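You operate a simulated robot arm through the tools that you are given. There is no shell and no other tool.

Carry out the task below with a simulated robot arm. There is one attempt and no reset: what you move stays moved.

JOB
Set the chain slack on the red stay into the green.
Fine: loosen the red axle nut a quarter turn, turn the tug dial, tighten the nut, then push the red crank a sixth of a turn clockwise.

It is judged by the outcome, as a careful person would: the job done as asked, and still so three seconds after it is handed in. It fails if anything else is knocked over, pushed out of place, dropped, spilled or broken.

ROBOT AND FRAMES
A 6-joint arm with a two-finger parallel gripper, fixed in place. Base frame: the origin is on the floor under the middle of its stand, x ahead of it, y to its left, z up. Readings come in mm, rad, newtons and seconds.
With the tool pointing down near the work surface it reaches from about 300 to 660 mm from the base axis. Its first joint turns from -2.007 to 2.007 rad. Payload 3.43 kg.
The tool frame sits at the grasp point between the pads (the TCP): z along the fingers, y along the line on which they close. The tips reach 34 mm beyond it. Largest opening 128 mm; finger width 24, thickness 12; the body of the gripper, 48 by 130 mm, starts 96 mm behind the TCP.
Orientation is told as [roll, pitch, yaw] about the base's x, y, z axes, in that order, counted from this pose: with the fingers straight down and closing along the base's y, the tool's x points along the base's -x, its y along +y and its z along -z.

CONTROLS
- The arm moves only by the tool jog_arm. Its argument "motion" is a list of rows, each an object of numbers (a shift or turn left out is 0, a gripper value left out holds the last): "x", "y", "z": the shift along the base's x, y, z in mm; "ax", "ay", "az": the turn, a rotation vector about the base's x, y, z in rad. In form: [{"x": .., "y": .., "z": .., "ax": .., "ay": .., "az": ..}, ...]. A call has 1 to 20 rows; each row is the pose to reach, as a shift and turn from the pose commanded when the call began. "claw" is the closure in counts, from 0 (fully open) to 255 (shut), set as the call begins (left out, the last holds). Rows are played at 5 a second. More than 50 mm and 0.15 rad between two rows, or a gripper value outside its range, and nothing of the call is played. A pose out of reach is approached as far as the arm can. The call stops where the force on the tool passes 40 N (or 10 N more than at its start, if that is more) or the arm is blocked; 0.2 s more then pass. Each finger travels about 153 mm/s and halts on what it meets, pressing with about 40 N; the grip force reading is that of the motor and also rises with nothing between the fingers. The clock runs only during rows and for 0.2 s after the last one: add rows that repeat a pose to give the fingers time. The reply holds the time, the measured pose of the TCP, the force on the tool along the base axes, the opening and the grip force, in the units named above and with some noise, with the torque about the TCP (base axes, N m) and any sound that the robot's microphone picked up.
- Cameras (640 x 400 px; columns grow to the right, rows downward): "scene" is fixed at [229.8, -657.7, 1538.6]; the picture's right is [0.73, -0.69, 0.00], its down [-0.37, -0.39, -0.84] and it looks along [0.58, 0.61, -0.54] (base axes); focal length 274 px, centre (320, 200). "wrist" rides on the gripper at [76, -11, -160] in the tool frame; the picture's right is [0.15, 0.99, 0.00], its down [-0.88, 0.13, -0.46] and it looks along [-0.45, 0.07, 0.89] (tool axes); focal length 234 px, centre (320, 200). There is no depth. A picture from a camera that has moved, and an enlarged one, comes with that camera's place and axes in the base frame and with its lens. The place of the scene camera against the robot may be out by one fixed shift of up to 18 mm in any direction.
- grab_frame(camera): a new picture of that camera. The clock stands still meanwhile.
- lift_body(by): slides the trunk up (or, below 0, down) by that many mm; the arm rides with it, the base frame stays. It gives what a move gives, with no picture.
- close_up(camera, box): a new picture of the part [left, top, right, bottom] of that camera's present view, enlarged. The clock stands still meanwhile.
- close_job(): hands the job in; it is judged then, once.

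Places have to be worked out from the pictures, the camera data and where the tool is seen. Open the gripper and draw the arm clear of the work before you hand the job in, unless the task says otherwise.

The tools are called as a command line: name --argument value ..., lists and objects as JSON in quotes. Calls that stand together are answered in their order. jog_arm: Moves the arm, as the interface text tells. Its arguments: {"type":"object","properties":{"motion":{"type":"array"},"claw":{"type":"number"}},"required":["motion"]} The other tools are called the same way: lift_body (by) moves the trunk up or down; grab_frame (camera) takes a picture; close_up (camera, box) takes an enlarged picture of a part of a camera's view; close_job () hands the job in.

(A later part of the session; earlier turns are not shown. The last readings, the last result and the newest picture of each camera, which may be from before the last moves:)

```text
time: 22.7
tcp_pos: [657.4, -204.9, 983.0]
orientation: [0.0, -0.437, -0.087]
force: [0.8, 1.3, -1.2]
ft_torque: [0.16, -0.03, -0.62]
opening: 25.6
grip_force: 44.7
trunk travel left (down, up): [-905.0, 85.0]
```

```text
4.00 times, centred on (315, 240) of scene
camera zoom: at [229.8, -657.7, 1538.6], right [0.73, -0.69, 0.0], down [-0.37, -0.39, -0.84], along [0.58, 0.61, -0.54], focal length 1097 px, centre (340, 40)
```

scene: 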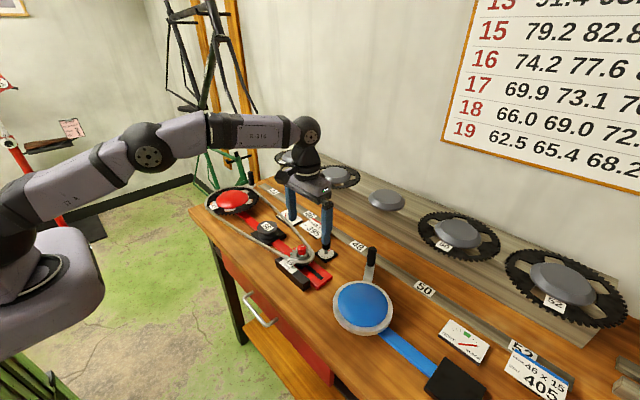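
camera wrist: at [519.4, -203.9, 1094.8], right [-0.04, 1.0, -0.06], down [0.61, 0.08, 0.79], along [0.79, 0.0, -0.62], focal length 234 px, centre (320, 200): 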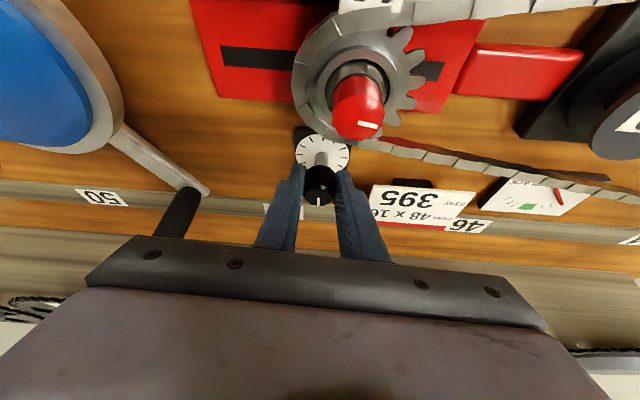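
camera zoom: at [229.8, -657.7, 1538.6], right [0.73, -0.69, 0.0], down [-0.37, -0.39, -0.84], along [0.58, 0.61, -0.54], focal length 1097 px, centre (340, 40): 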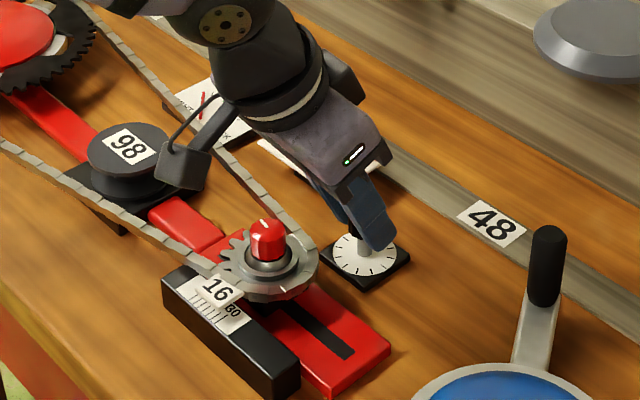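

The torque about z is −0.62 N·m, so I check whether the knob followed, and read the gauge.

close_up --camera "wrist" --box '[270, 120, 370, 220]'

close_up --camera "wrist" --box '[470, 160, 610, 230]'

close_up --camera "scene" --box '[335, 230, 365, 265]'

```text
4.00 times, centred on (320, 170) of wrist
camera zoom: at [519.4, -203.9, 1094.8], right [-0.04, 1.0, -0.06], down [0.61, 0.08, 0.79], along [0.79, 0.0, -0.62], focal length 937 px, centre (320, 320)
```

zoom: 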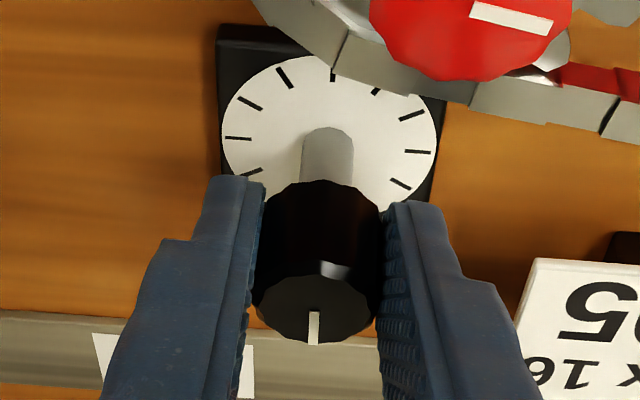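

```text
4.57 times, centred on (540, 195) of wrist
camera zoom: at [519.4, -203.9, 1094.8], right [-0.04, 1.0, -0.06], down [0.61, 0.08, 0.79], along [0.79, 0.0, -0.62], focal length 1070 px, centre (-686, 223)
```

zoom: 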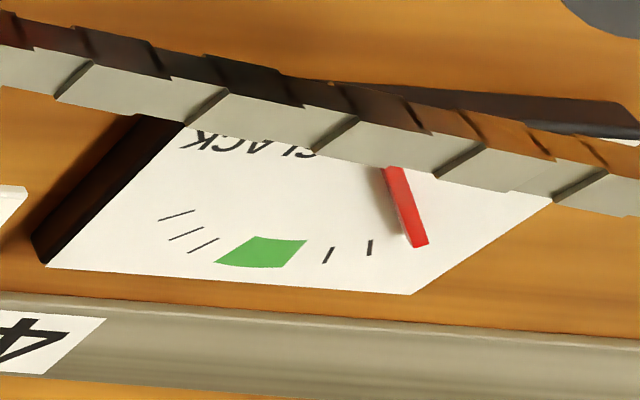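

```text
11.43 times, centred on (350, 248) of scene
camera zoom: at [229.8, -657.7, 1538.6], right [0.73, -0.69, 0.0], down [-0.37, -0.39, -0.84], along [0.58, 0.61, -0.54], focal length 3134 px, centre (-23, -343)
```

zoom: 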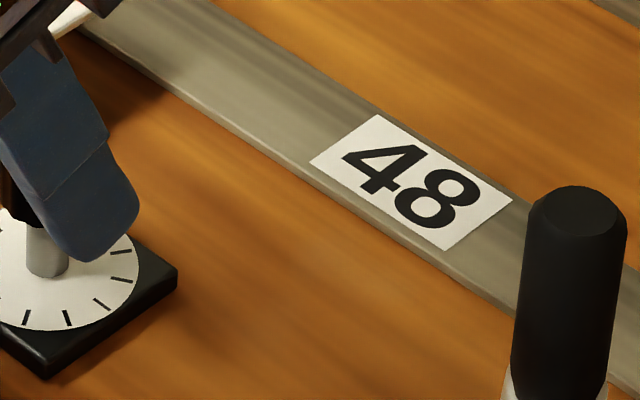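

The knob's tick still points to +x: the fingers slipped, so counter‑clockwise meets resistance (maybe a stop at the red mark). I now turn gently clockwise 15° with this grip and watch torque.

jog_arm --motion '[{"x": 0.1, "y": 0.73, "az": -0.0873}, {"x": 0.26, "y": 1.45, "az": -0.1745}, {"x": 0.48, "y": 2.15, "az": -0.2618}, {"x": 0.48, "y": 2.15, "az": -0.2618}]'

close_up --camera "wrist" --box '[270, 120, 370, 220]'

close_up --camera "wrist" --box '[500, 50, 640, 190]'

```text
time: 23.7
tcp_pos: [656.2, -202.4, 982.6]
orientation: [0.003, -0.436, -0.352]
force: [0.1, 2.6, -3.8]
ft_torque: [-0.16, -0.43, 0.0]
opening: 25.7
grip_force: 44.9
trunk travel left (down, up): [-905.0, 85.0]
```

```text
4.00 times, centred on (320, 170) of wrist
camera zoom: at [525.0, -165.8, 1095.0], right [0.22, 0.97, -0.06], down [0.61, -0.09, 0.78], along [0.76, -0.21, -0.62], focal length 937 px, centre (320, 320)
```

zoom: 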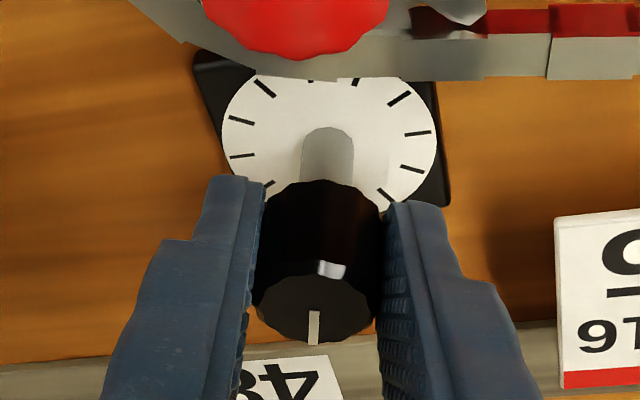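

```text
2.86 times, centred on (570, 120) of wrist
camera zoom: at [525.0, -165.8, 1095.0], right [0.22, 0.97, -0.06], down [0.61, -0.09, 0.78], along [0.76, -0.21, -0.62], focal length 669 px, centre (-394, 429)
```

zoom: 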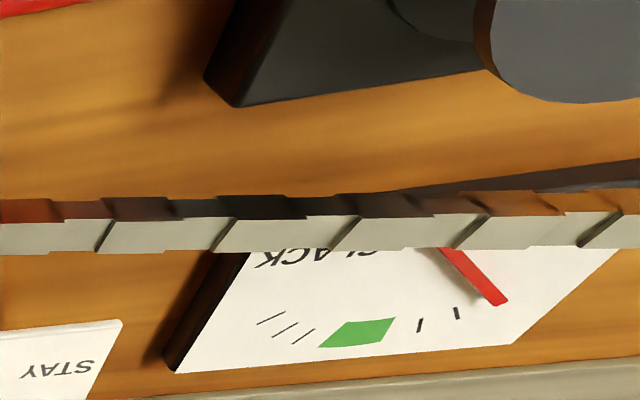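

Clockwise the knob follows freely (counter‑clockwise was the end stop at the red mark), and the needle seems to have eased slightly. I continue clockwise to tool yaw −60° (40° more).

jog_arm --motion '[{"x": 0.28, "y": 0.68, "az": -0.0873}, {"x": 0.62, "y": 1.34, "az": -0.1745}, {"x": 1.02, "y": 1.96, "az": -0.2618}, {"x": 1.47, "y": 2.54, "az": -0.3491}, {"x": 1.96, "y": 3.09, "az": -0.4363}, {"x": 2.51, "y": 3.58, "az": -0.5236}, {"x": 3.09, "y": 4.03, "az": -0.6109}, {"x": 3.71, "y": 4.43, "az": -0.6981}, {"x": 3.71, "y": 4.43, "az": -0.6981}]'

grab_frame --camera "wrist"

close_up --camera "scene" --box '[260, 190, 370, 290]'

```text
time: 25.7
tcp_pos: [661.3, -197.5, 982.7]
orientation: [-0.001, -0.437, -1.048]
force: [2.7, 8.6, -4.3]
ft_torque: [0.91, 0.16, 0.05]
opening: 25.7
grip_force: 44.6
trunk travel left (down, up): [-905.0, 85.0]
```

```text
taken
camera wrist: at [583.6, -84.1, 1094.8], right [0.79, 0.61, -0.06], down [0.41, -0.46, 0.79], along [0.45, -0.65, -0.62], focal length 234 px, centre (320, 200)
```

wrist: 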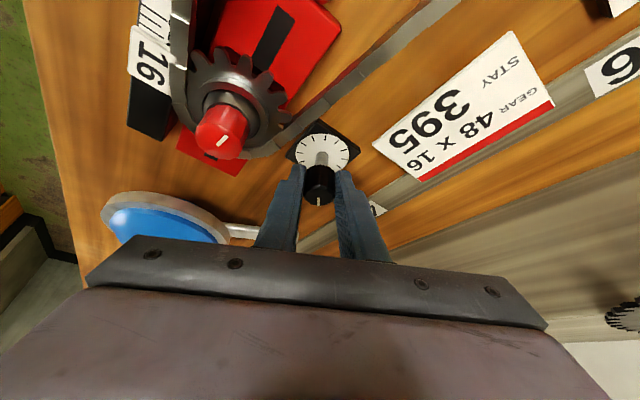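

```text
4.00 times, centred on (315, 240) of scene
camera zoom: at [229.8, -657.7, 1538.6], right [0.73, -0.69, 0.0], down [-0.37, -0.39, -0.84], along [0.58, 0.61, -0.54], focal length 1097 px, centre (340, 40)
```

zoom: 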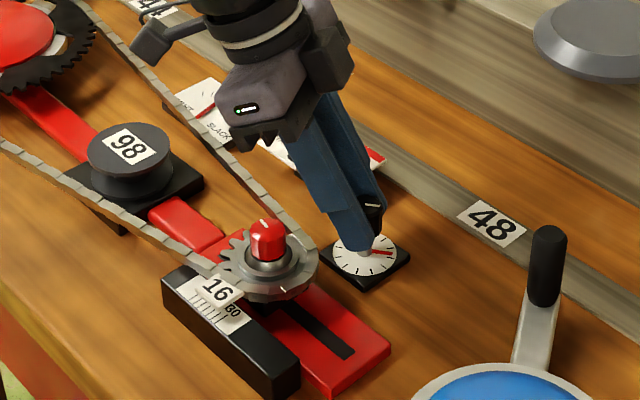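

The dial's red pointer has turned ~55° clockwise, and the needle moved. I zoom the gauge and dial in the scene view.

close_up --camera "scene" --box '[295, 200, 335, 230]'

close_up --camera "scene" --box '[335, 235, 370, 270]'

close_up --camera "wrist" --box '[270, 120, 370, 220]'

```text
13.33 times, centred on (315, 215) of scene
camera zoom: at [229.8, -657.7, 1538.6], right [0.73, -0.69, 0.0], down [-0.37, -0.39, -0.84], along [0.58, 0.61, -0.54], focal length 3656 px, centre (387, 0)
```

zoom: 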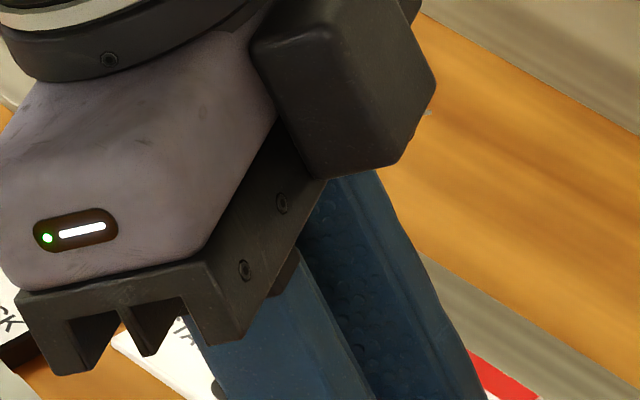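

```text
11.43 times, centred on (352, 252) of scene
camera zoom: at [229.8, -657.7, 1538.6], right [0.73, -0.69, 0.0], down [-0.37, -0.39, -0.84], along [0.58, 0.61, -0.54], focal length 3134 px, centre (-51, -400)
```

zoom: 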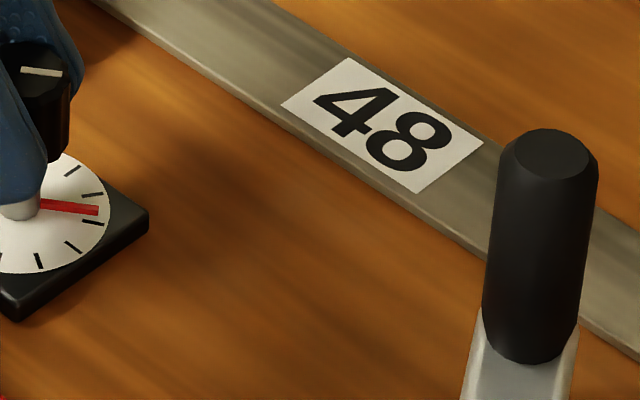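

```text
4.00 times, centred on (320, 170) of wrist
camera zoom: at [583.6, -84.1, 1094.8], right [0.79, 0.61, -0.06], down [0.41, -0.46, 0.79], along [0.45, -0.65, -0.62], focal length 937 px, centre (320, 320)
```

zoom: 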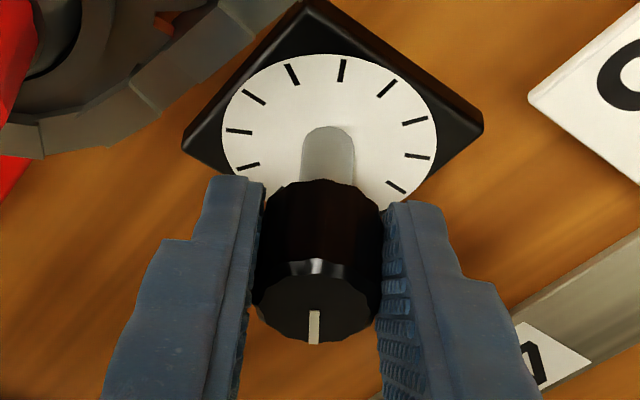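

The gauge is at about (286,217) in the scene; I zoom there.

close_up --camera "scene" --box '[270, 200, 305, 230]'

```text
13.33 times, centred on (288, 215) of scene
camera zoom: at [229.8, -657.7, 1538.6], right [0.73, -0.69, 0.0], down [-0.37, -0.39, -0.84], along [0.58, 0.61, -0.54], focal length 3656 px, centre (753, 0)
```

zoom: 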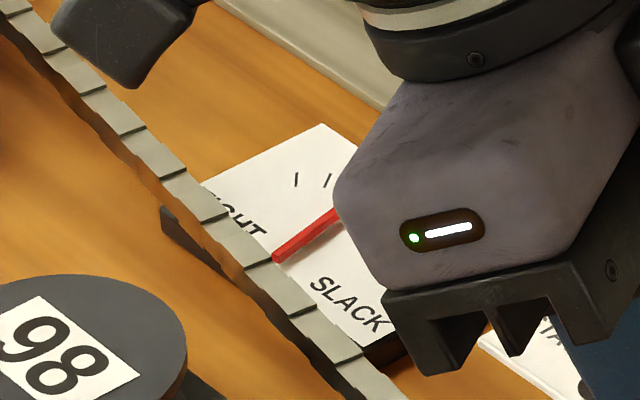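

The needle has swung well toward green — I estimate it's just outside its tight edge. I turn a further 15° clockwise (to yaw −75°).

jog_arm --motion '[{"x": 0.66, "y": 0.34, "az": -0.0873}, {"x": 1.34, "y": 0.62, "az": -0.1745}, {"x": 2.04, "y": 0.84, "az": -0.2618}, {"x": 2.04, "y": 0.84, "az": -0.2618}]'

close_up --camera "scene" --box '[270, 200, 305, 230]'

close_up --camera "wrist" --box '[270, 120, 370, 220]'

```text
time: 26.7
tcp_pos: [665.1, -195.7, 983.1]
orientation: [0.0, -0.438, -1.311]
force: [5.6, 10.7, -1.5]
ft_torque: [0.62, 0.1, 0.08]
opening: 25.4
grip_force: 45.1
trunk travel left (down, up): [-905.0, 85.0]
```

```text
13.33 times, centred on (288, 215) of scene
camera zoom: at [229.8, -657.7, 1538.6], right [0.73, -0.69, 0.0], down [-0.37, -0.39, -0.84], along [0.58, 0.61, -0.54], focal length 3656 px, centre (753, 0)
```

zoom: 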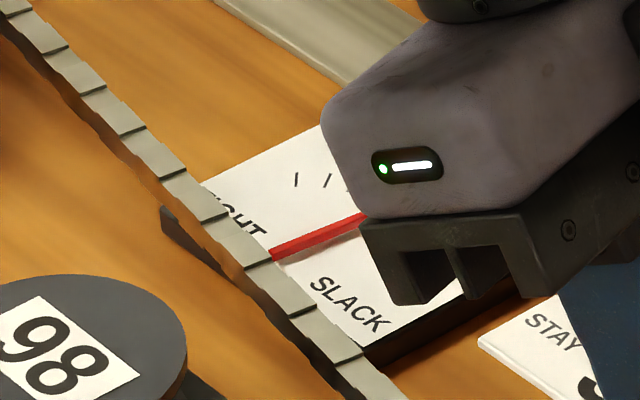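

```text
4.00 times, centred on (320, 170) of wrist
camera zoom: at [617.7, -66.8, 1094.7], right [0.92, 0.38, -0.06], down [0.28, -0.55, 0.79], along [0.27, -0.74, -0.61], focal length 937 px, centre (320, 320)
```

zoom: 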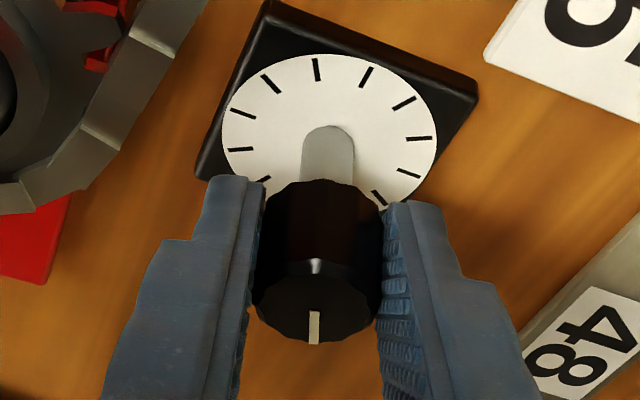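

By my estimate the needle is now in the green, near centre. I release the knob, lift straight up and take a clear look.

jog_arm --motion '[{"z": 0}, {"z": 0}, {"z": 15}, {"z": 40}, {"z": 70}, {"z": 70}]' --claw 160

grab_frame --camera "wrist"

close_up --camera "scene" --box '[270, 200, 305, 230]'

```text
time: 28.1
tcp_pos: [663.9, -198.0, 1053.9]
orientation: [0.001, -0.436, -1.311]
force: [0.0, -0.3, -0.1]
ft_torque: [0.02, 0.03, 0.01]
opening: 47.6
grip_force: 0.1
trunk travel left (down, up): [-905.0, 85.0]
```

```text
taken
camera wrist: at [616.7, -68.6, 1165.0], right [0.92, 0.38, -0.06], down [0.28, -0.55, 0.79], along [0.27, -0.74, -0.62], focal length 234 px, centre (320, 200)
```

wrist: 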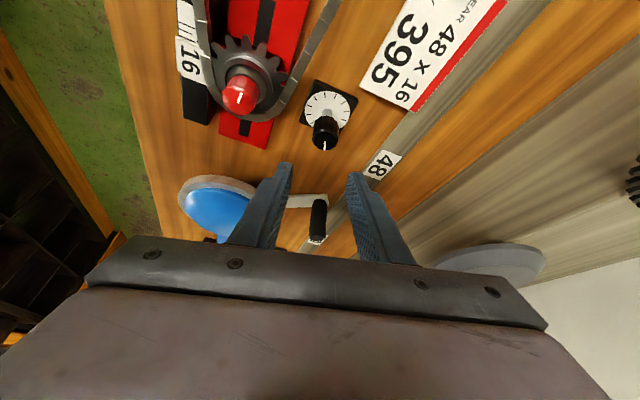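

```text
13.33 times, centred on (288, 215) of scene
camera zoom: at [229.8, -657.7, 1538.6], right [0.73, -0.69, 0.0], down [-0.37, -0.39, -0.84], along [0.58, 0.61, -0.54], focal length 3656 px, centre (753, 0)
```

zoom: 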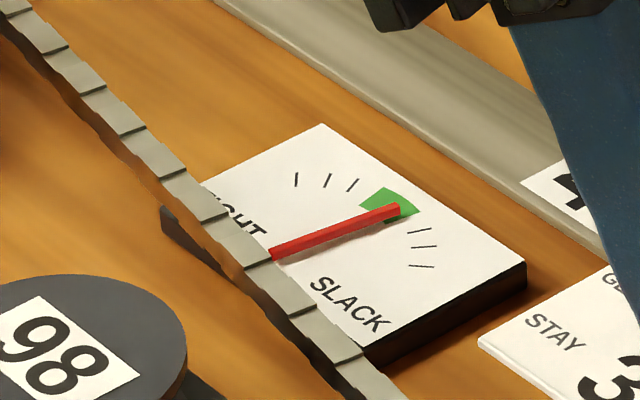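

The needle lies in the green. For an unbiased reading I'll look along the needle from the robot side: I level the tool, raise it, and go to about (590,-20,1110) with fingers wide.

jog_arm --motion '[{"x": -10, "y": 5, "z": 20, "ax": 0.1054, "ay": 0.0282}, {"x": -25, "y": 10, "z": 40, "ax": 0.2108, "ay": 0.0565}, {"x": -45, "y": 20, "z": 55, "ax": 0.3161, "ay": 0.0847}, {"x": -65, "y": 40, "z": 56, "ax": 0.4215, "ay": 0.1129}, {"x": -72, "y": 70, "z": 56, "ax": 0.4215, "ay": 0.1129}, {"x": -74, "y": 110, "z": 56, "ax": 0.4215, "ay": 0.1129}, {"x": -74, "y": 150, "z": 56, "ax": 0.4215, "ay": 0.1129}, {"x": -74, "y": 178, "z": 56, "ax": 0.4215, "ay": 0.1129}]' --claw 0

jog_arm --motion '[{"az": 0.145}, {"az": 0.29}, {"az": 0.435}, {"az": 0.58}, {"az": 0.725}, {"az": 0.87}, {"az": 1.015}, {"az": 1.16}, {"az": 1.309}, {"az": 1.309}]'

grab_frame --camera "wrist"

```text
time: 29.9
tcp_pos: [588.3, -19.5, 1108.1]
orientation: [-0.001, 0.0, -1.31]
force: [0.8, -0.3, -0.2]
ft_torque: [-0.02, 0.03, -0.01]
opening: 128.1
grip_force: 0.1
trunk travel left (down, up): [-905.0, 85.0]
```

```text
time: 32.1
tcp_pos: [588.9, -19.4, 1108.5]
orientation: [0.0, 0.001, 0.001]
force: [0.7, -0.6, 0.5]
ft_torque: [0.02, -0.05, -0.01]
opening: 128.0
grip_force: 0.2
trunk travel left (down, up): [-905.0, 85.0]
```

```text
taken
camera wrist: at [512.4, -30.7, 1268.0], right [-0.15, 0.99, 0.0], down [0.88, 0.13, 0.46], along [0.45, 0.07, -0.89], focal length 234 px, centre (320, 200)
```

wrist: 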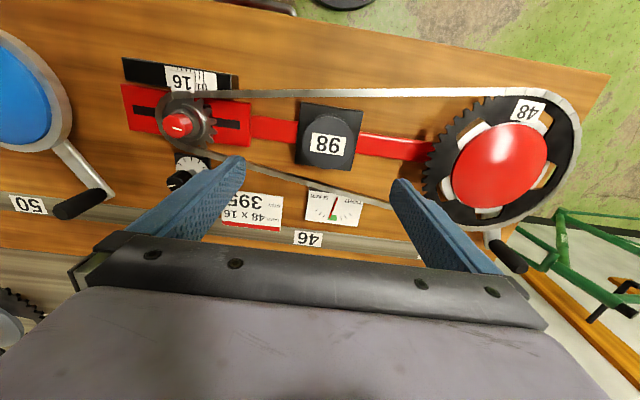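

I zoom on the gauge, the crank, and the nut/dial from this view.

close_up --camera "wrist" --box '[295, 180, 375, 235]'

close_up --camera "wrist" --box '[410, 80, 600, 280]'

close_up --camera "wrist" --box '[110, 50, 260, 200]'

```text
7.27 times, centred on (335, 208) of wrist
camera zoom: at [512.4, -30.7, 1268.0], right [-0.15, 0.99, 0.0], down [0.88, 0.13, 0.46], along [0.45, 0.07, -0.89], focal length 1703 px, centre (211, 146)
```

zoom: 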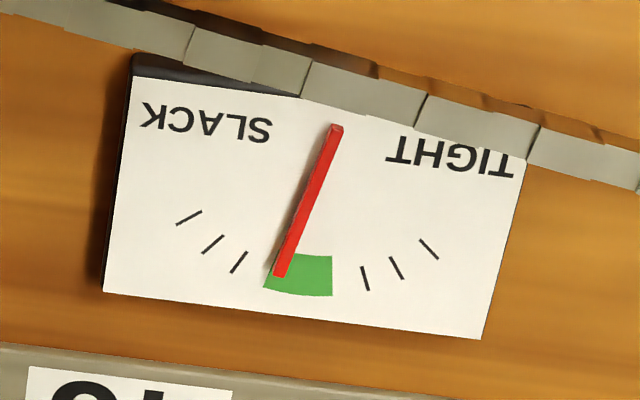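

```text
2.00 times, centred on (505, 180) of wrist
camera zoom: at [512.4, -30.7, 1268.0], right [-0.15, 0.99, 0.0], down [0.88, 0.13, 0.46], along [0.45, 0.07, -0.89], focal length 468 px, centre (-50, 240)
```

zoom: 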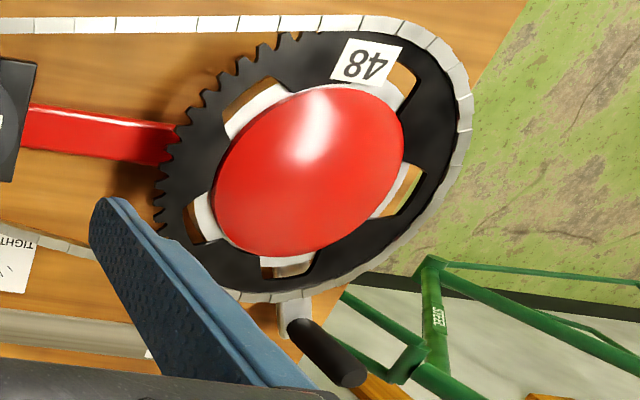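

```text
2.67 times, centred on (185, 125) of wrist
camera zoom: at [512.4, -30.7, 1268.0], right [-0.15, 0.99, 0.0], down [0.88, 0.13, 0.46], along [0.45, 0.07, -0.89], focal length 624 px, centre (680, 400)
```

zoom: 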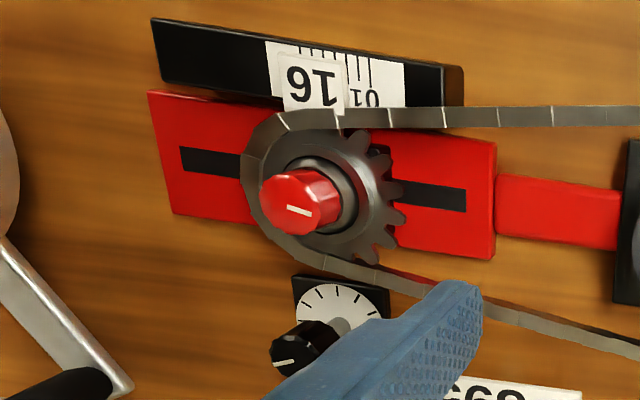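

Needle is in the green but about two‑thirds toward its slack edge. I'd rather centre it by turning the dial back ~8°, so I go back to the dial (yaw −20°, tilt 25°).

jog_arm --motion '[{"x": 2, "y": -35, "az": -0.09}, {"x": 4, "y": -75, "az": -0.18}, {"x": 7, "y": -115, "az": -0.27}, {"x": 10, "y": -155, "z": -10, "az": -0.349}, {"x": 12, "y": -176, "z": -28, "az": -0.349}, {"x": 12, "y": -176, "z": -28, "az": -0.349}]' --claw 172

jog_arm --motion '[{"x": 14, "y": -2, "z": 0, "ax": -0.0373, "ay": -0.1025}, {"x": 28, "y": -4, "z": -10, "ax": -0.0746, "ay": -0.205}, {"x": 43, "y": -6, "z": -20, "ax": -0.1119, "ay": -0.3075}, {"x": 57, "y": -6.5, "z": -35, "ax": -0.1492, "ay": -0.41}, {"x": 57, "y": -6.5, "z": -35, "ax": -0.1492, "ay": -0.41}]'

grab_frame --camera "wrist"

```text
time: 33.5
tcp_pos: [600.8, -196.6, 1080.3]
orientation: [0.0, -0.003, -0.351]
force: [-0.2, 1.0, 0.4]
ft_torque: [-0.01, 0.0, -0.01]
opening: 41.6
grip_force: 0.0
trunk travel left (down, up): [-905.0, 85.0]
```

```text
time: 34.7
tcp_pos: [656.9, -203.2, 1045.0]
orientation: [0.0, -0.438, -0.35]
force: [0.4, 0.3, 1.1]
ft_torque: [0.03, 0.01, 0.0]
opening: 41.5
grip_force: 0.1
trunk travel left (down, up): [-905.0, 85.0]
```

```text
taken
camera wrist: at [525.2, -165.2, 1158.1], right [0.21, 0.97, -0.06], down [0.61, -0.08, 0.79], along [0.76, -0.21, -0.61], focal length 234 px, centre (320, 200)
```

wrist: 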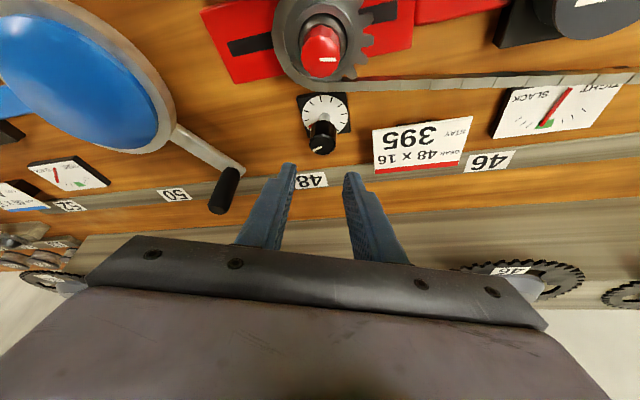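

Well aligned (true TCP ≈(657.2,-201.5,1045)). I descend onto the knob and close.

jog_arm --motion '[{"x": 0.4, "z": -20}, {"x": 0.4, "z": -38}, {"x": 0.4, "z": -53}, {"x": 0.4, "z": -62.5}, {"x": 0.4, "z": -62.5}]'

close_up --camera "wrist" --box '[250, 110, 390, 250]'

```text
time: 35.9
tcp_pos: [658.4, -202.6, 982.6]
orientation: [0.0, -0.437, -0.352]
force: [-0.6, -0.2, 0.6]
ft_torque: [-0.04, -0.04, 0.0]
opening: 41.7
grip_force: 0.1
trunk travel left (down, up): [-905.0, 85.0]
```

```text
2.86 times, centred on (320, 180) of wrist
camera zoom: at [525.8, -165.8, 1095.3], right [0.21, 0.97, -0.06], down [0.61, -0.08, 0.79], along [0.76, -0.21, -0.62], focal length 669 px, centre (320, 257)
```

zoom: 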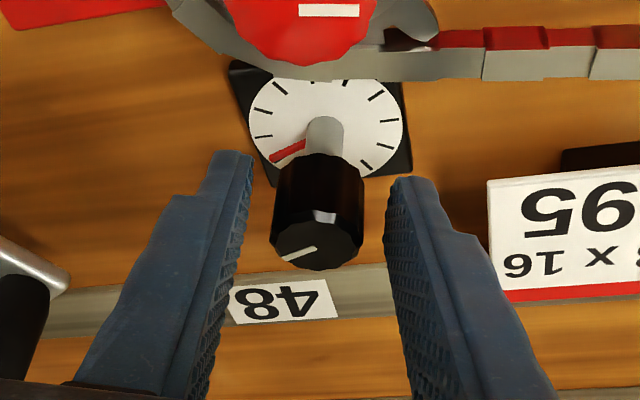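

Centred on the knob. I close, then turn 8° counter‑clockwise.

jog_arm --motion '[{"z": 0}, {"z": 0}, {"z": 0}]' --claw 255

close_up --camera "wrist" --box '[500, 50, 640, 170]'

jog_arm --motion '[{"x": -0.09, "y": -0.28, "az": 0.035}, {"x": -0.18, "y": -0.56, "az": 0.07}, {"x": -0.26, "y": -0.85, "az": 0.105}, {"x": -0.33, "y": -1.13, "az": 0.14}, {"x": -0.33, "y": -1.13, "az": 0.14}]'

close_up --camera "wrist" --box '[500, 50, 640, 170]'

close_up --camera "wrist" --box '[250, 110, 390, 250]'

```text
time: 36.7
tcp_pos: [657.8, -203.1, 982.7]
orientation: [0.001, -0.437, -0.351]
force: [-0.8, -1.6, -0.3]
ft_torque: [-0.19, -0.24, -0.02]
opening: 25.5
grip_force: 45.0
trunk travel left (down, up): [-905.0, 85.0]
```

```text
3.33 times, centred on (570, 110) of wrist
camera zoom: at [525.7, -166.1, 1095.3], right [0.21, 0.97, -0.06], down [0.61, -0.09, 0.79], along [0.76, -0.21, -0.62], focal length 781 px, centre (-513, 500)
```

zoom: 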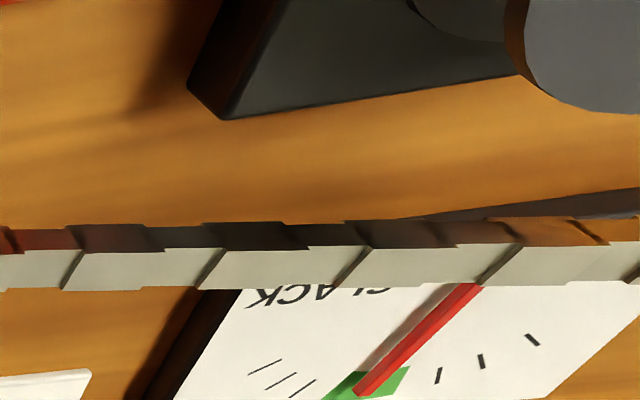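

```text
time: 37.9
tcp_pos: [657.3, -205.0, 983.2]
orientation: [0.001, -0.437, -0.209]
force: [1.2, -2.4, -2.6]
ft_torque: [-0.03, -0.13, -0.04]
opening: 25.7
grip_force: 45.4
trunk travel left (down, up): [-905.0, 85.0]
```

```text
3.33 times, centred on (570, 110) of wrist
camera zoom: at [521.6, -186.2, 1095.3], right [0.08, 1.0, -0.06], down [0.62, 0.0, 0.79], along [0.78, -0.1, -0.62], focal length 781 px, centre (-513, 500)
```

zoom: 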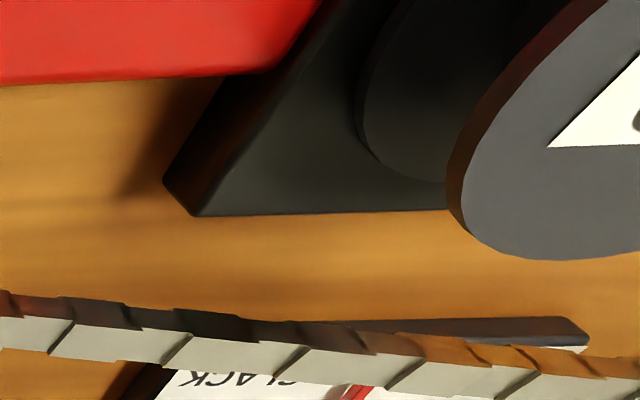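

```text
2.86 times, centred on (320, 180) of wrist
camera zoom: at [521.6, -186.2, 1095.3], right [0.08, 1.0, -0.06], down [0.62, 0.0, 0.79], along [0.78, -0.1, -0.62], focal length 669 px, centre (320, 257)
```

zoom: 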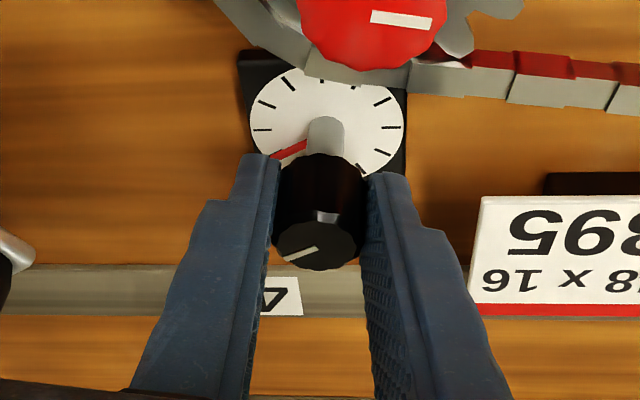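

The knob followed 8°. I look at the gauge in the wrist view lower down and the scene view.

close_up --camera "wrist" --box '[520, 140, 640, 220]'

close_up --camera "scene" --box '[270, 200, 305, 230]'

```text
5.00 times, centred on (580, 180) of wrist
camera zoom: at [521.6, -186.2, 1095.3], right [0.08, 1.0, -0.06], down [0.62, 0.0, 0.79], along [0.78, -0.1, -0.62], focal length 1171 px, centre (-980, 300)
```

zoom: 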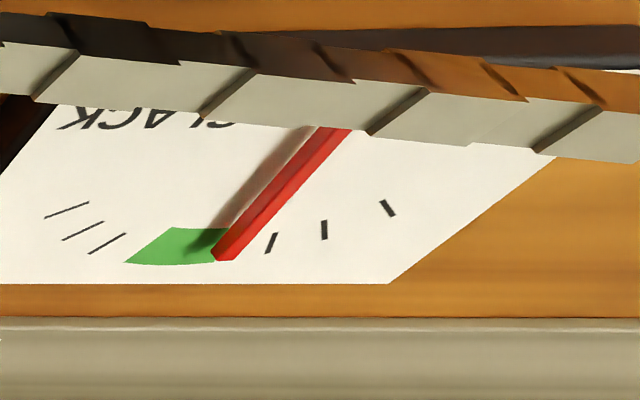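

```text
13.33 times, centred on (288, 215) of scene
camera zoom: at [229.8, -657.7, 1538.6], right [0.73, -0.69, 0.0], down [-0.37, -0.39, -0.84], along [0.58, 0.61, -0.54], focal length 3656 px, centre (753, 0)
```

zoom: 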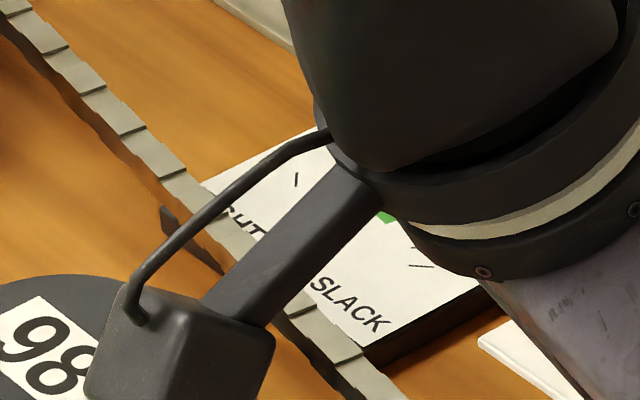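

With parallax considered the needle should be close to green centre. I release, lift, and return to the on‑axis viewing place to confirm.

jog_arm --motion '[{"z": 0}, {"z": 0}, {"z": 15}, {"z": 40}, {"z": 70}, {"z": 95}]' --claw 160

jog_arm --motion '[{"x": -14, "y": 20, "z": 10, "ax": 0.0227, "ay": 0.1067}, {"x": -28, "y": 60, "z": 20, "ax": 0.0454, "ay": 0.2134}, {"x": -43, "y": 100, "z": 30, "ax": 0.068, "ay": 0.3201}, {"x": -57, "y": 140, "z": 30, "ax": 0.0907, "ay": 0.4268}, {"x": -68, "y": 180, "z": 30, "ax": 0.0907, "ay": 0.4268}, {"x": -68, "y": 183, "z": 30, "ax": 0.0907, "ay": 0.4268}]' --claw 0

jog_arm --motion '[{"az": 0.105}, {"az": 0.21}, {"az": 0.21}]'

grab_frame --camera "wrist"

```text
time: 39.3
tcp_pos: [657.4, -203.3, 1078.6]
orientation: [0.001, -0.437, -0.21]
force: [0.0, 0.5, -0.4]
ft_torque: [-0.01, -0.01, 0.04]
opening: 47.6
grip_force: 0.0
trunk travel left (down, up): [-905.0, 85.0]
```

```text
time: 40.7
tcp_pos: [590.1, -21.4, 1107.8]
orientation: [0.0, 0.0, -0.209]
force: [0.0, -0.2, 1.2]
ft_torque: [0.02, 0.05, -0.02]
opening: 128.0
grip_force: 0.1
trunk travel left (down, up): [-905.0, 85.0]
```

```text
time: 41.5
tcp_pos: [588.7, -20.5, 1107.8]
orientation: [0.0, -0.001, 0.001]
force: [0.7, 0.1, 1.2]
ft_torque: [0.0, 0.01, 0.04]
opening: 127.8
grip_force: 0.0
trunk travel left (down, up): [-905.0, 85.0]
```

```text
taken
camera wrist: at [513.7, -31.0, 1267.8], right [-0.15, 0.99, 0.0], down [0.88, 0.13, 0.46], along [0.45, 0.07, -0.89], focal length 234 px, centre (320, 200)
```

wrist: 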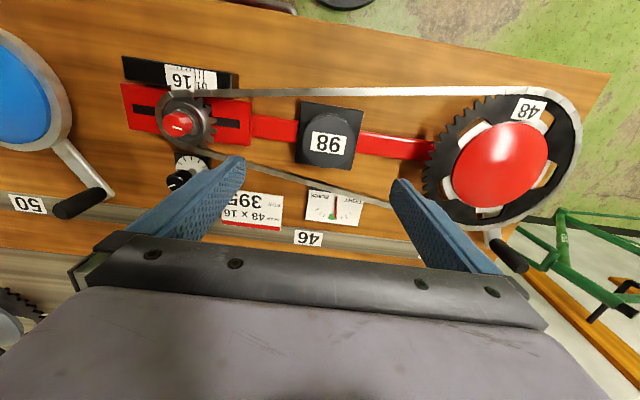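

I enlarge the gauge and the nut region.

close_up --camera "wrist" --box '[295, 180, 375, 235]'

close_up --camera "wrist" --box '[110, 50, 260, 200]'

```text
7.27 times, centred on (335, 208) of wrist
camera zoom: at [513.7, -31.0, 1267.8], right [-0.15, 0.99, 0.0], down [0.88, 0.13, 0.46], along [0.45, 0.07, -0.89], focal length 1703 px, centre (211, 146)
```

zoom: 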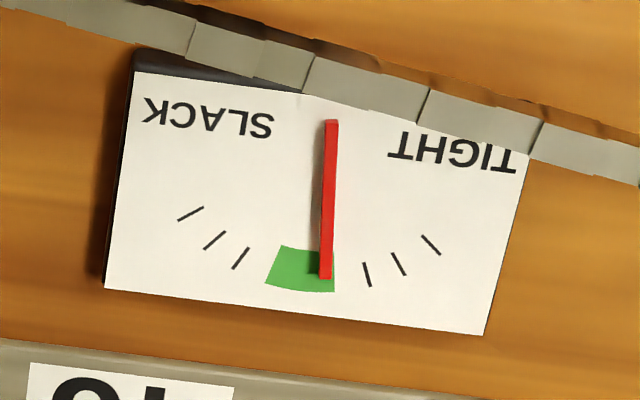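

```text
2.67 times, centred on (185, 125) of wrist
camera zoom: at [513.7, -31.0, 1267.8], right [-0.15, 0.99, 0.0], down [0.88, 0.13, 0.46], along [0.45, 0.07, -0.89], focal length 624 px, centre (680, 400)
```

zoom: 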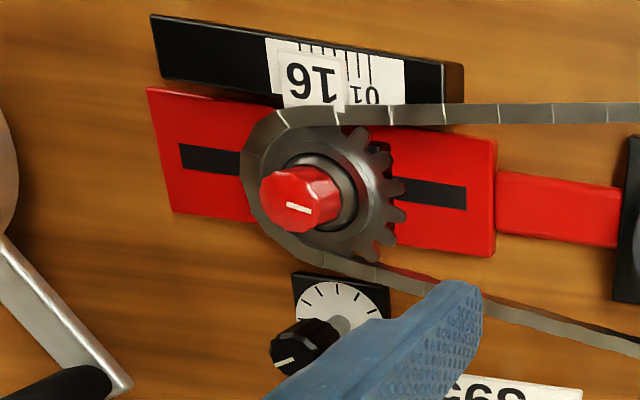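

The 8° moved the needle further than expected: it now sits near the tight edge of green. I go back to the dial at the same yaw (−12°) to nudge it ~4° clockwise.

jog_arm --motion '[{"x": 2, "y": -40, "az": -0.07}, {"x": 4, "y": -85, "az": -0.14}, {"x": 7, "y": -130, "az": -0.21}, {"x": 10, "y": -165, "z": -10, "az": -0.21}, {"x": 11, "y": -176, "z": -28, "az": -0.21}, {"x": 11, "y": -176, "z": -28, "az": -0.21}]' --claw 172

jog_arm --motion '[{"x": 14, "y": -2, "z": 0, "ax": -0.0227, "ay": -0.1067}, {"x": 28, "y": -4, "z": -10, "ax": -0.0454, "ay": -0.2134}, {"x": 43, "y": -6, "z": -20, "ax": -0.068, "ay": -0.3201}, {"x": 57, "y": -7, "z": -35, "ax": -0.0907, "ay": -0.4268}, {"x": 57, "y": -7, "z": -35, "ax": -0.0907, "ay": -0.4268}]'

grab_frame --camera "wrist"

```text
time: 42.9
tcp_pos: [600.1, -195.7, 1080.0]
orientation: [0.001, -0.001, -0.209]
force: [-0.2, -0.4, 0.2]
ft_torque: [0.03, 0.02, -0.02]
opening: 41.5
grip_force: 0.0
trunk travel left (down, up): [-905.0, 85.0]
```

```text
time: 44.1
tcp_pos: [657.6, -204.2, 1046.1]
orientation: [0.0, -0.438, -0.212]
force: [0.3, 0.2, -0.3]
ft_torque: [0.0, 0.02, -0.01]
opening: 41.7
grip_force: 0.0
trunk travel left (down, up): [-905.0, 85.0]
```

```text
taken
camera wrist: at [521.1, -185.5, 1157.6], right [0.08, 1.0, -0.06], down [0.62, 0.0, 0.79], along [0.78, -0.1, -0.61], focal length 234 px, centre (320, 200)
```

wrist: 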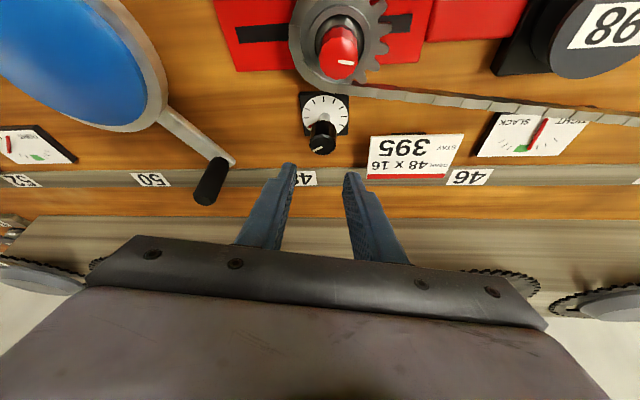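

Aligned. I note the gauge from this viewpoint as reference, descend and close.

close_up --camera "wrist" --box '[470, 95, 610, 175]'

jog_arm --motion '[{"x": 0.4, "z": -20}, {"x": 0.4, "z": -38}, {"x": 0.4, "z": -53}, {"x": 0.4, "z": -62}, {"x": 0.4, "z": -62}]'

jog_arm --motion '[{"z": 0}, {"z": 0}, {"z": 0}]' --claw 255

close_up --camera "wrist" --box '[520, 140, 640, 220]'

close_up --camera "wrist" --box '[250, 110, 390, 250]'

```text
4.57 times, centred on (540, 135) of wrist
camera zoom: at [521.1, -185.5, 1157.6], right [0.08, 1.0, -0.06], down [0.62, 0.0, 0.79], along [0.78, -0.1, -0.61], focal length 1070 px, centre (-686, 497)
```

zoom: 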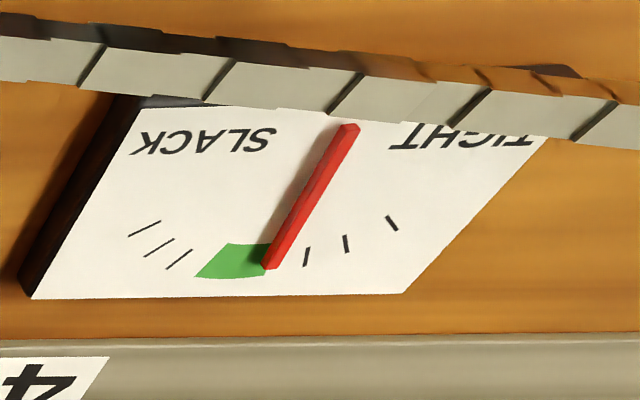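

```text
time: 45.3
tcp_pos: [657.2, -204.3, 984.3]
orientation: [-0.001, -0.438, -0.209]
force: [0.3, 0.0, -0.1]
ft_torque: [0.01, 0.01, 0.0]
opening: 41.4
grip_force: 0.0
trunk travel left (down, up): [-905.0, 85.0]
```

```text
time: 46.1
tcp_pos: [659.0, -203.8, 983.7]
orientation: [0.0, -0.437, -0.212]
force: [-0.3, -3.2, -2.2]
ft_torque: [-0.36, -0.47, -0.05]
opening: 25.4
grip_force: 44.7
trunk travel left (down, up): [-905.0, 85.0]
```

```text
5.00 times, centred on (580, 180) of wrist
camera zoom: at [521.9, -186.2, 1095.9], right [0.08, 1.0, -0.06], down [0.62, 0.0, 0.79], along [0.78, -0.1, -0.62], focal length 1171 px, centre (-980, 300)
```

zoom: 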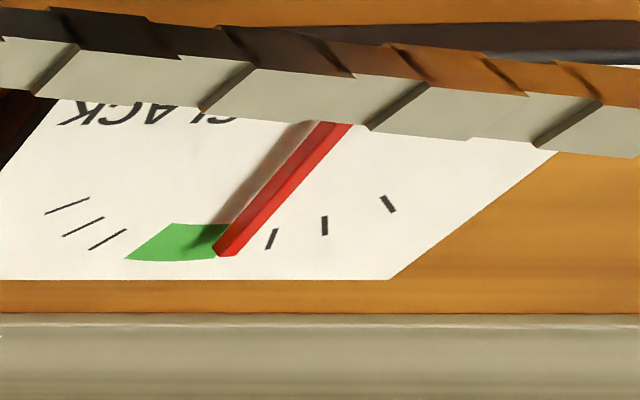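

```text
2.86 times, centred on (320, 180) of wrist
camera zoom: at [521.9, -186.2, 1095.9], right [0.08, 1.0, -0.06], down [0.62, 0.0, 0.79], along [0.78, -0.1, -0.62], focal length 669 px, centre (320, 257)
```

zoom: 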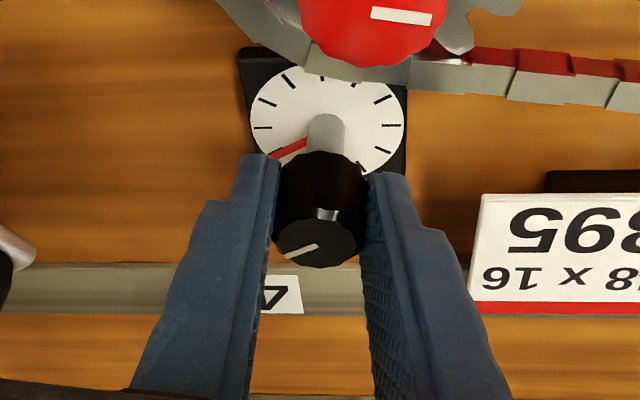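

Reference noted; the knob is gripped without shift. I turn 4.2° clockwise.

jog_arm --motion '[{"x": 0.04, "y": 0.15, "az": -0.018}, {"x": 0.08, "y": 0.3, "az": -0.037}, {"x": 0.12, "y": 0.45, "az": -0.055}, {"x": 0.15, "y": 0.6, "az": -0.073}, {"x": 0.15, "y": 0.6, "az": -0.073}]'

close_up --camera "wrist" --box '[520, 120, 640, 200]'

close_up --camera "wrist" --box '[250, 110, 390, 250]'

```text
time: 47.3
tcp_pos: [658.0, -203.8, 984.3]
orientation: [0.0, -0.437, -0.284]
force: [-0.2, -7.3, 0.2]
ft_torque: [-0.1, 0.5, -0.06]
opening: 25.5
grip_force: 44.6
trunk travel left (down, up): [-905.0, 85.0]
```

```text
5.00 times, centred on (580, 160) of wrist
camera zoom: at [523.7, -175.8, 1095.9], right [0.15, 0.99, -0.06], down [0.62, -0.04, 0.79], along [0.77, -0.16, -0.62], focal length 1171 px, centre (-980, 400)
```

zoom: 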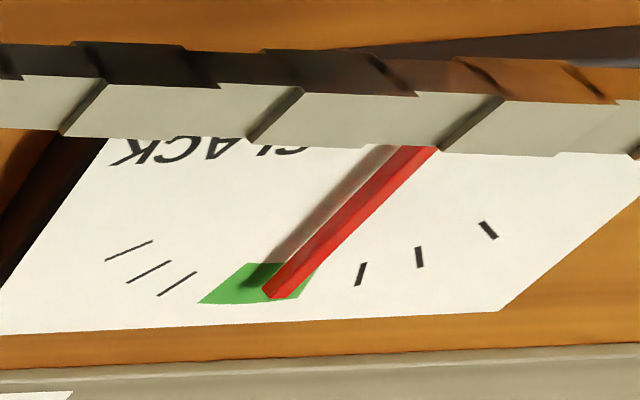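

```text
2.86 times, centred on (320, 180) of wrist
camera zoom: at [523.7, -175.8, 1095.9], right [0.15, 0.99, -0.06], down [0.62, -0.04, 0.79], along [0.77, -0.16, -0.62], focal length 669 px, centre (320, 257)
```

zoom: 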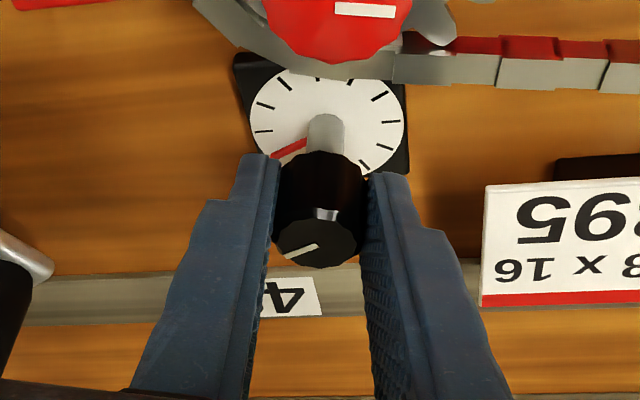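

The needle now looks close to green centre. I release, lift, level the tool and go above the nut.

jog_arm --motion '[{"z": 0}, {"z": 0}, {"z": 15}, {"z": 40}, {"z": 70}, {"z": 95}]' --claw 160

jog_arm --motion '[{"x": -14, "y": 4, "z": 5, "ax": 0.0304, "ay": 0.1047}, {"x": -30, "y": 8, "z": 10, "ax": 0.0609, "ay": 0.2094}, {"x": -50, "y": 12, "z": 15, "ax": 0.0913, "ay": 0.314}, {"x": -74, "y": 15, "z": 15, "ax": 0.1217, "ay": 0.4187}, {"x": -74, "y": 15, "z": 15, "ax": 0.1217, "ay": 0.4187}]'

jog_arm --motion '[{"az": 0.135}, {"az": 0.27}, {"az": 0.405}, {"az": 0.54}, {"az": 0.675}, {"az": 0.81}, {"az": 0.945}, {"az": 1.069}, {"az": 1.069}]'

grab_frame --camera "wrist"

close_up --camera "scene" --box '[260, 190, 345, 290]'

```text
time: 48.7
tcp_pos: [657.8, -202.5, 1078.3]
orientation: [0.002, -0.439, -0.282]
force: [0.3, 0.8, -0.5]
ft_torque: [0.0, -0.02, 0.0]
opening: 47.8
grip_force: 0.1
trunk travel left (down, up): [-905.0, 85.0]
```

```text
time: 49.9
tcp_pos: [584.5, -188.6, 1094.0]
orientation: [-0.001, 0.0, -0.282]
force: [0.2, -0.1, -0.1]
ft_torque: [0.03, 0.0, 0.01]
opening: 47.8
grip_force: 0.0
trunk travel left (down, up): [-905.0, 85.0]
```

```text
time: 51.9
tcp_pos: [584.4, -188.3, 1093.1]
orientation: [-0.001, -0.001, 0.787]
force: [0.0, -0.3, 0.3]
ft_torque: [0.04, -0.03, 0.03]
opening: 47.7
grip_force: 0.0
trunk travel left (down, up): [-905.0, 85.0]
```

```text
taken
camera wrist: at [538.3, -249.3, 1252.6], right [-0.8, 0.59, 0.0], down [0.53, 0.72, 0.46], along [0.27, 0.37, -0.89], focal length 234 px, centre (320, 200)
```

wrist: 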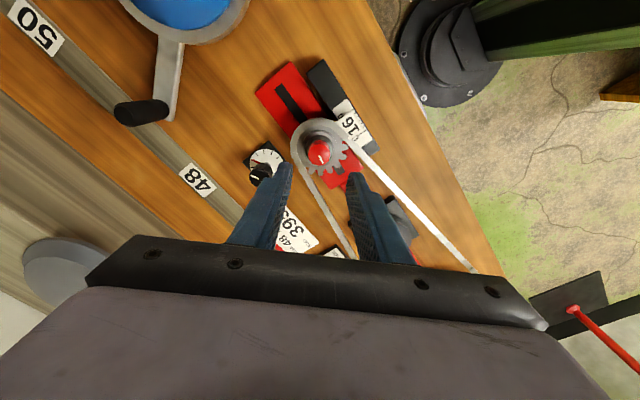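

```text
4.00 times, centred on (302, 240) of scene
camera zoom: at [229.8, -657.7, 1538.6], right [0.73, -0.69, 0.0], down [-0.37, -0.39, -0.84], along [0.58, 0.61, -0.54], focal length 1097 px, centre (390, 40)
```

zoom: 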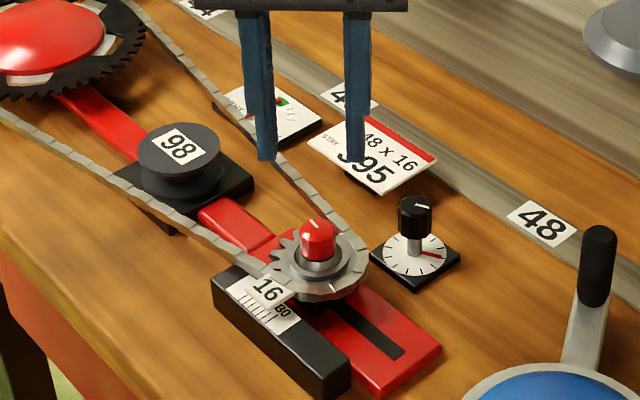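

close_up --camera "wrist" --box '[260, 100, 380, 210]'

close_up --camera "scene" --box '[270, 200, 305, 230]'

```text
3.64 times, centred on (320, 155) of wrist
camera zoom: at [538.3, -249.3, 1252.6], right [-0.8, 0.59, 0.0], down [0.53, 0.72, 0.46], along [0.27, 0.37, -0.89], focal length 852 px, centre (320, 364)
```

zoom: 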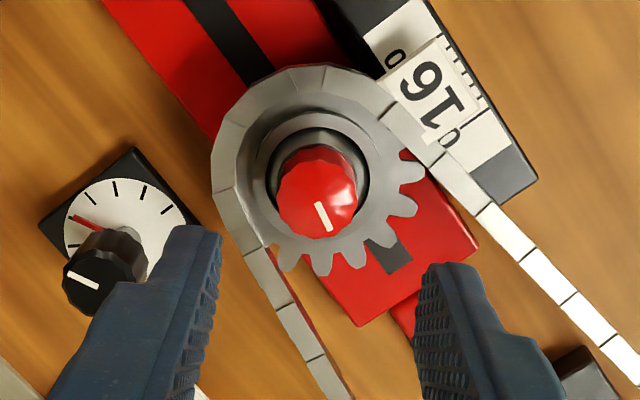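

```text
13.33 times, centred on (288, 215) of scene
camera zoom: at [229.8, -657.7, 1538.6], right [0.73, -0.69, 0.0], down [-0.37, -0.39, -0.84], along [0.58, 0.61, -0.54], focal length 3656 px, centre (753, 0)
```

zoom: 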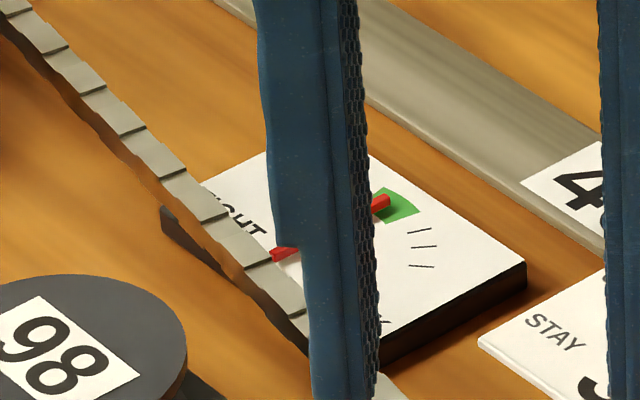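

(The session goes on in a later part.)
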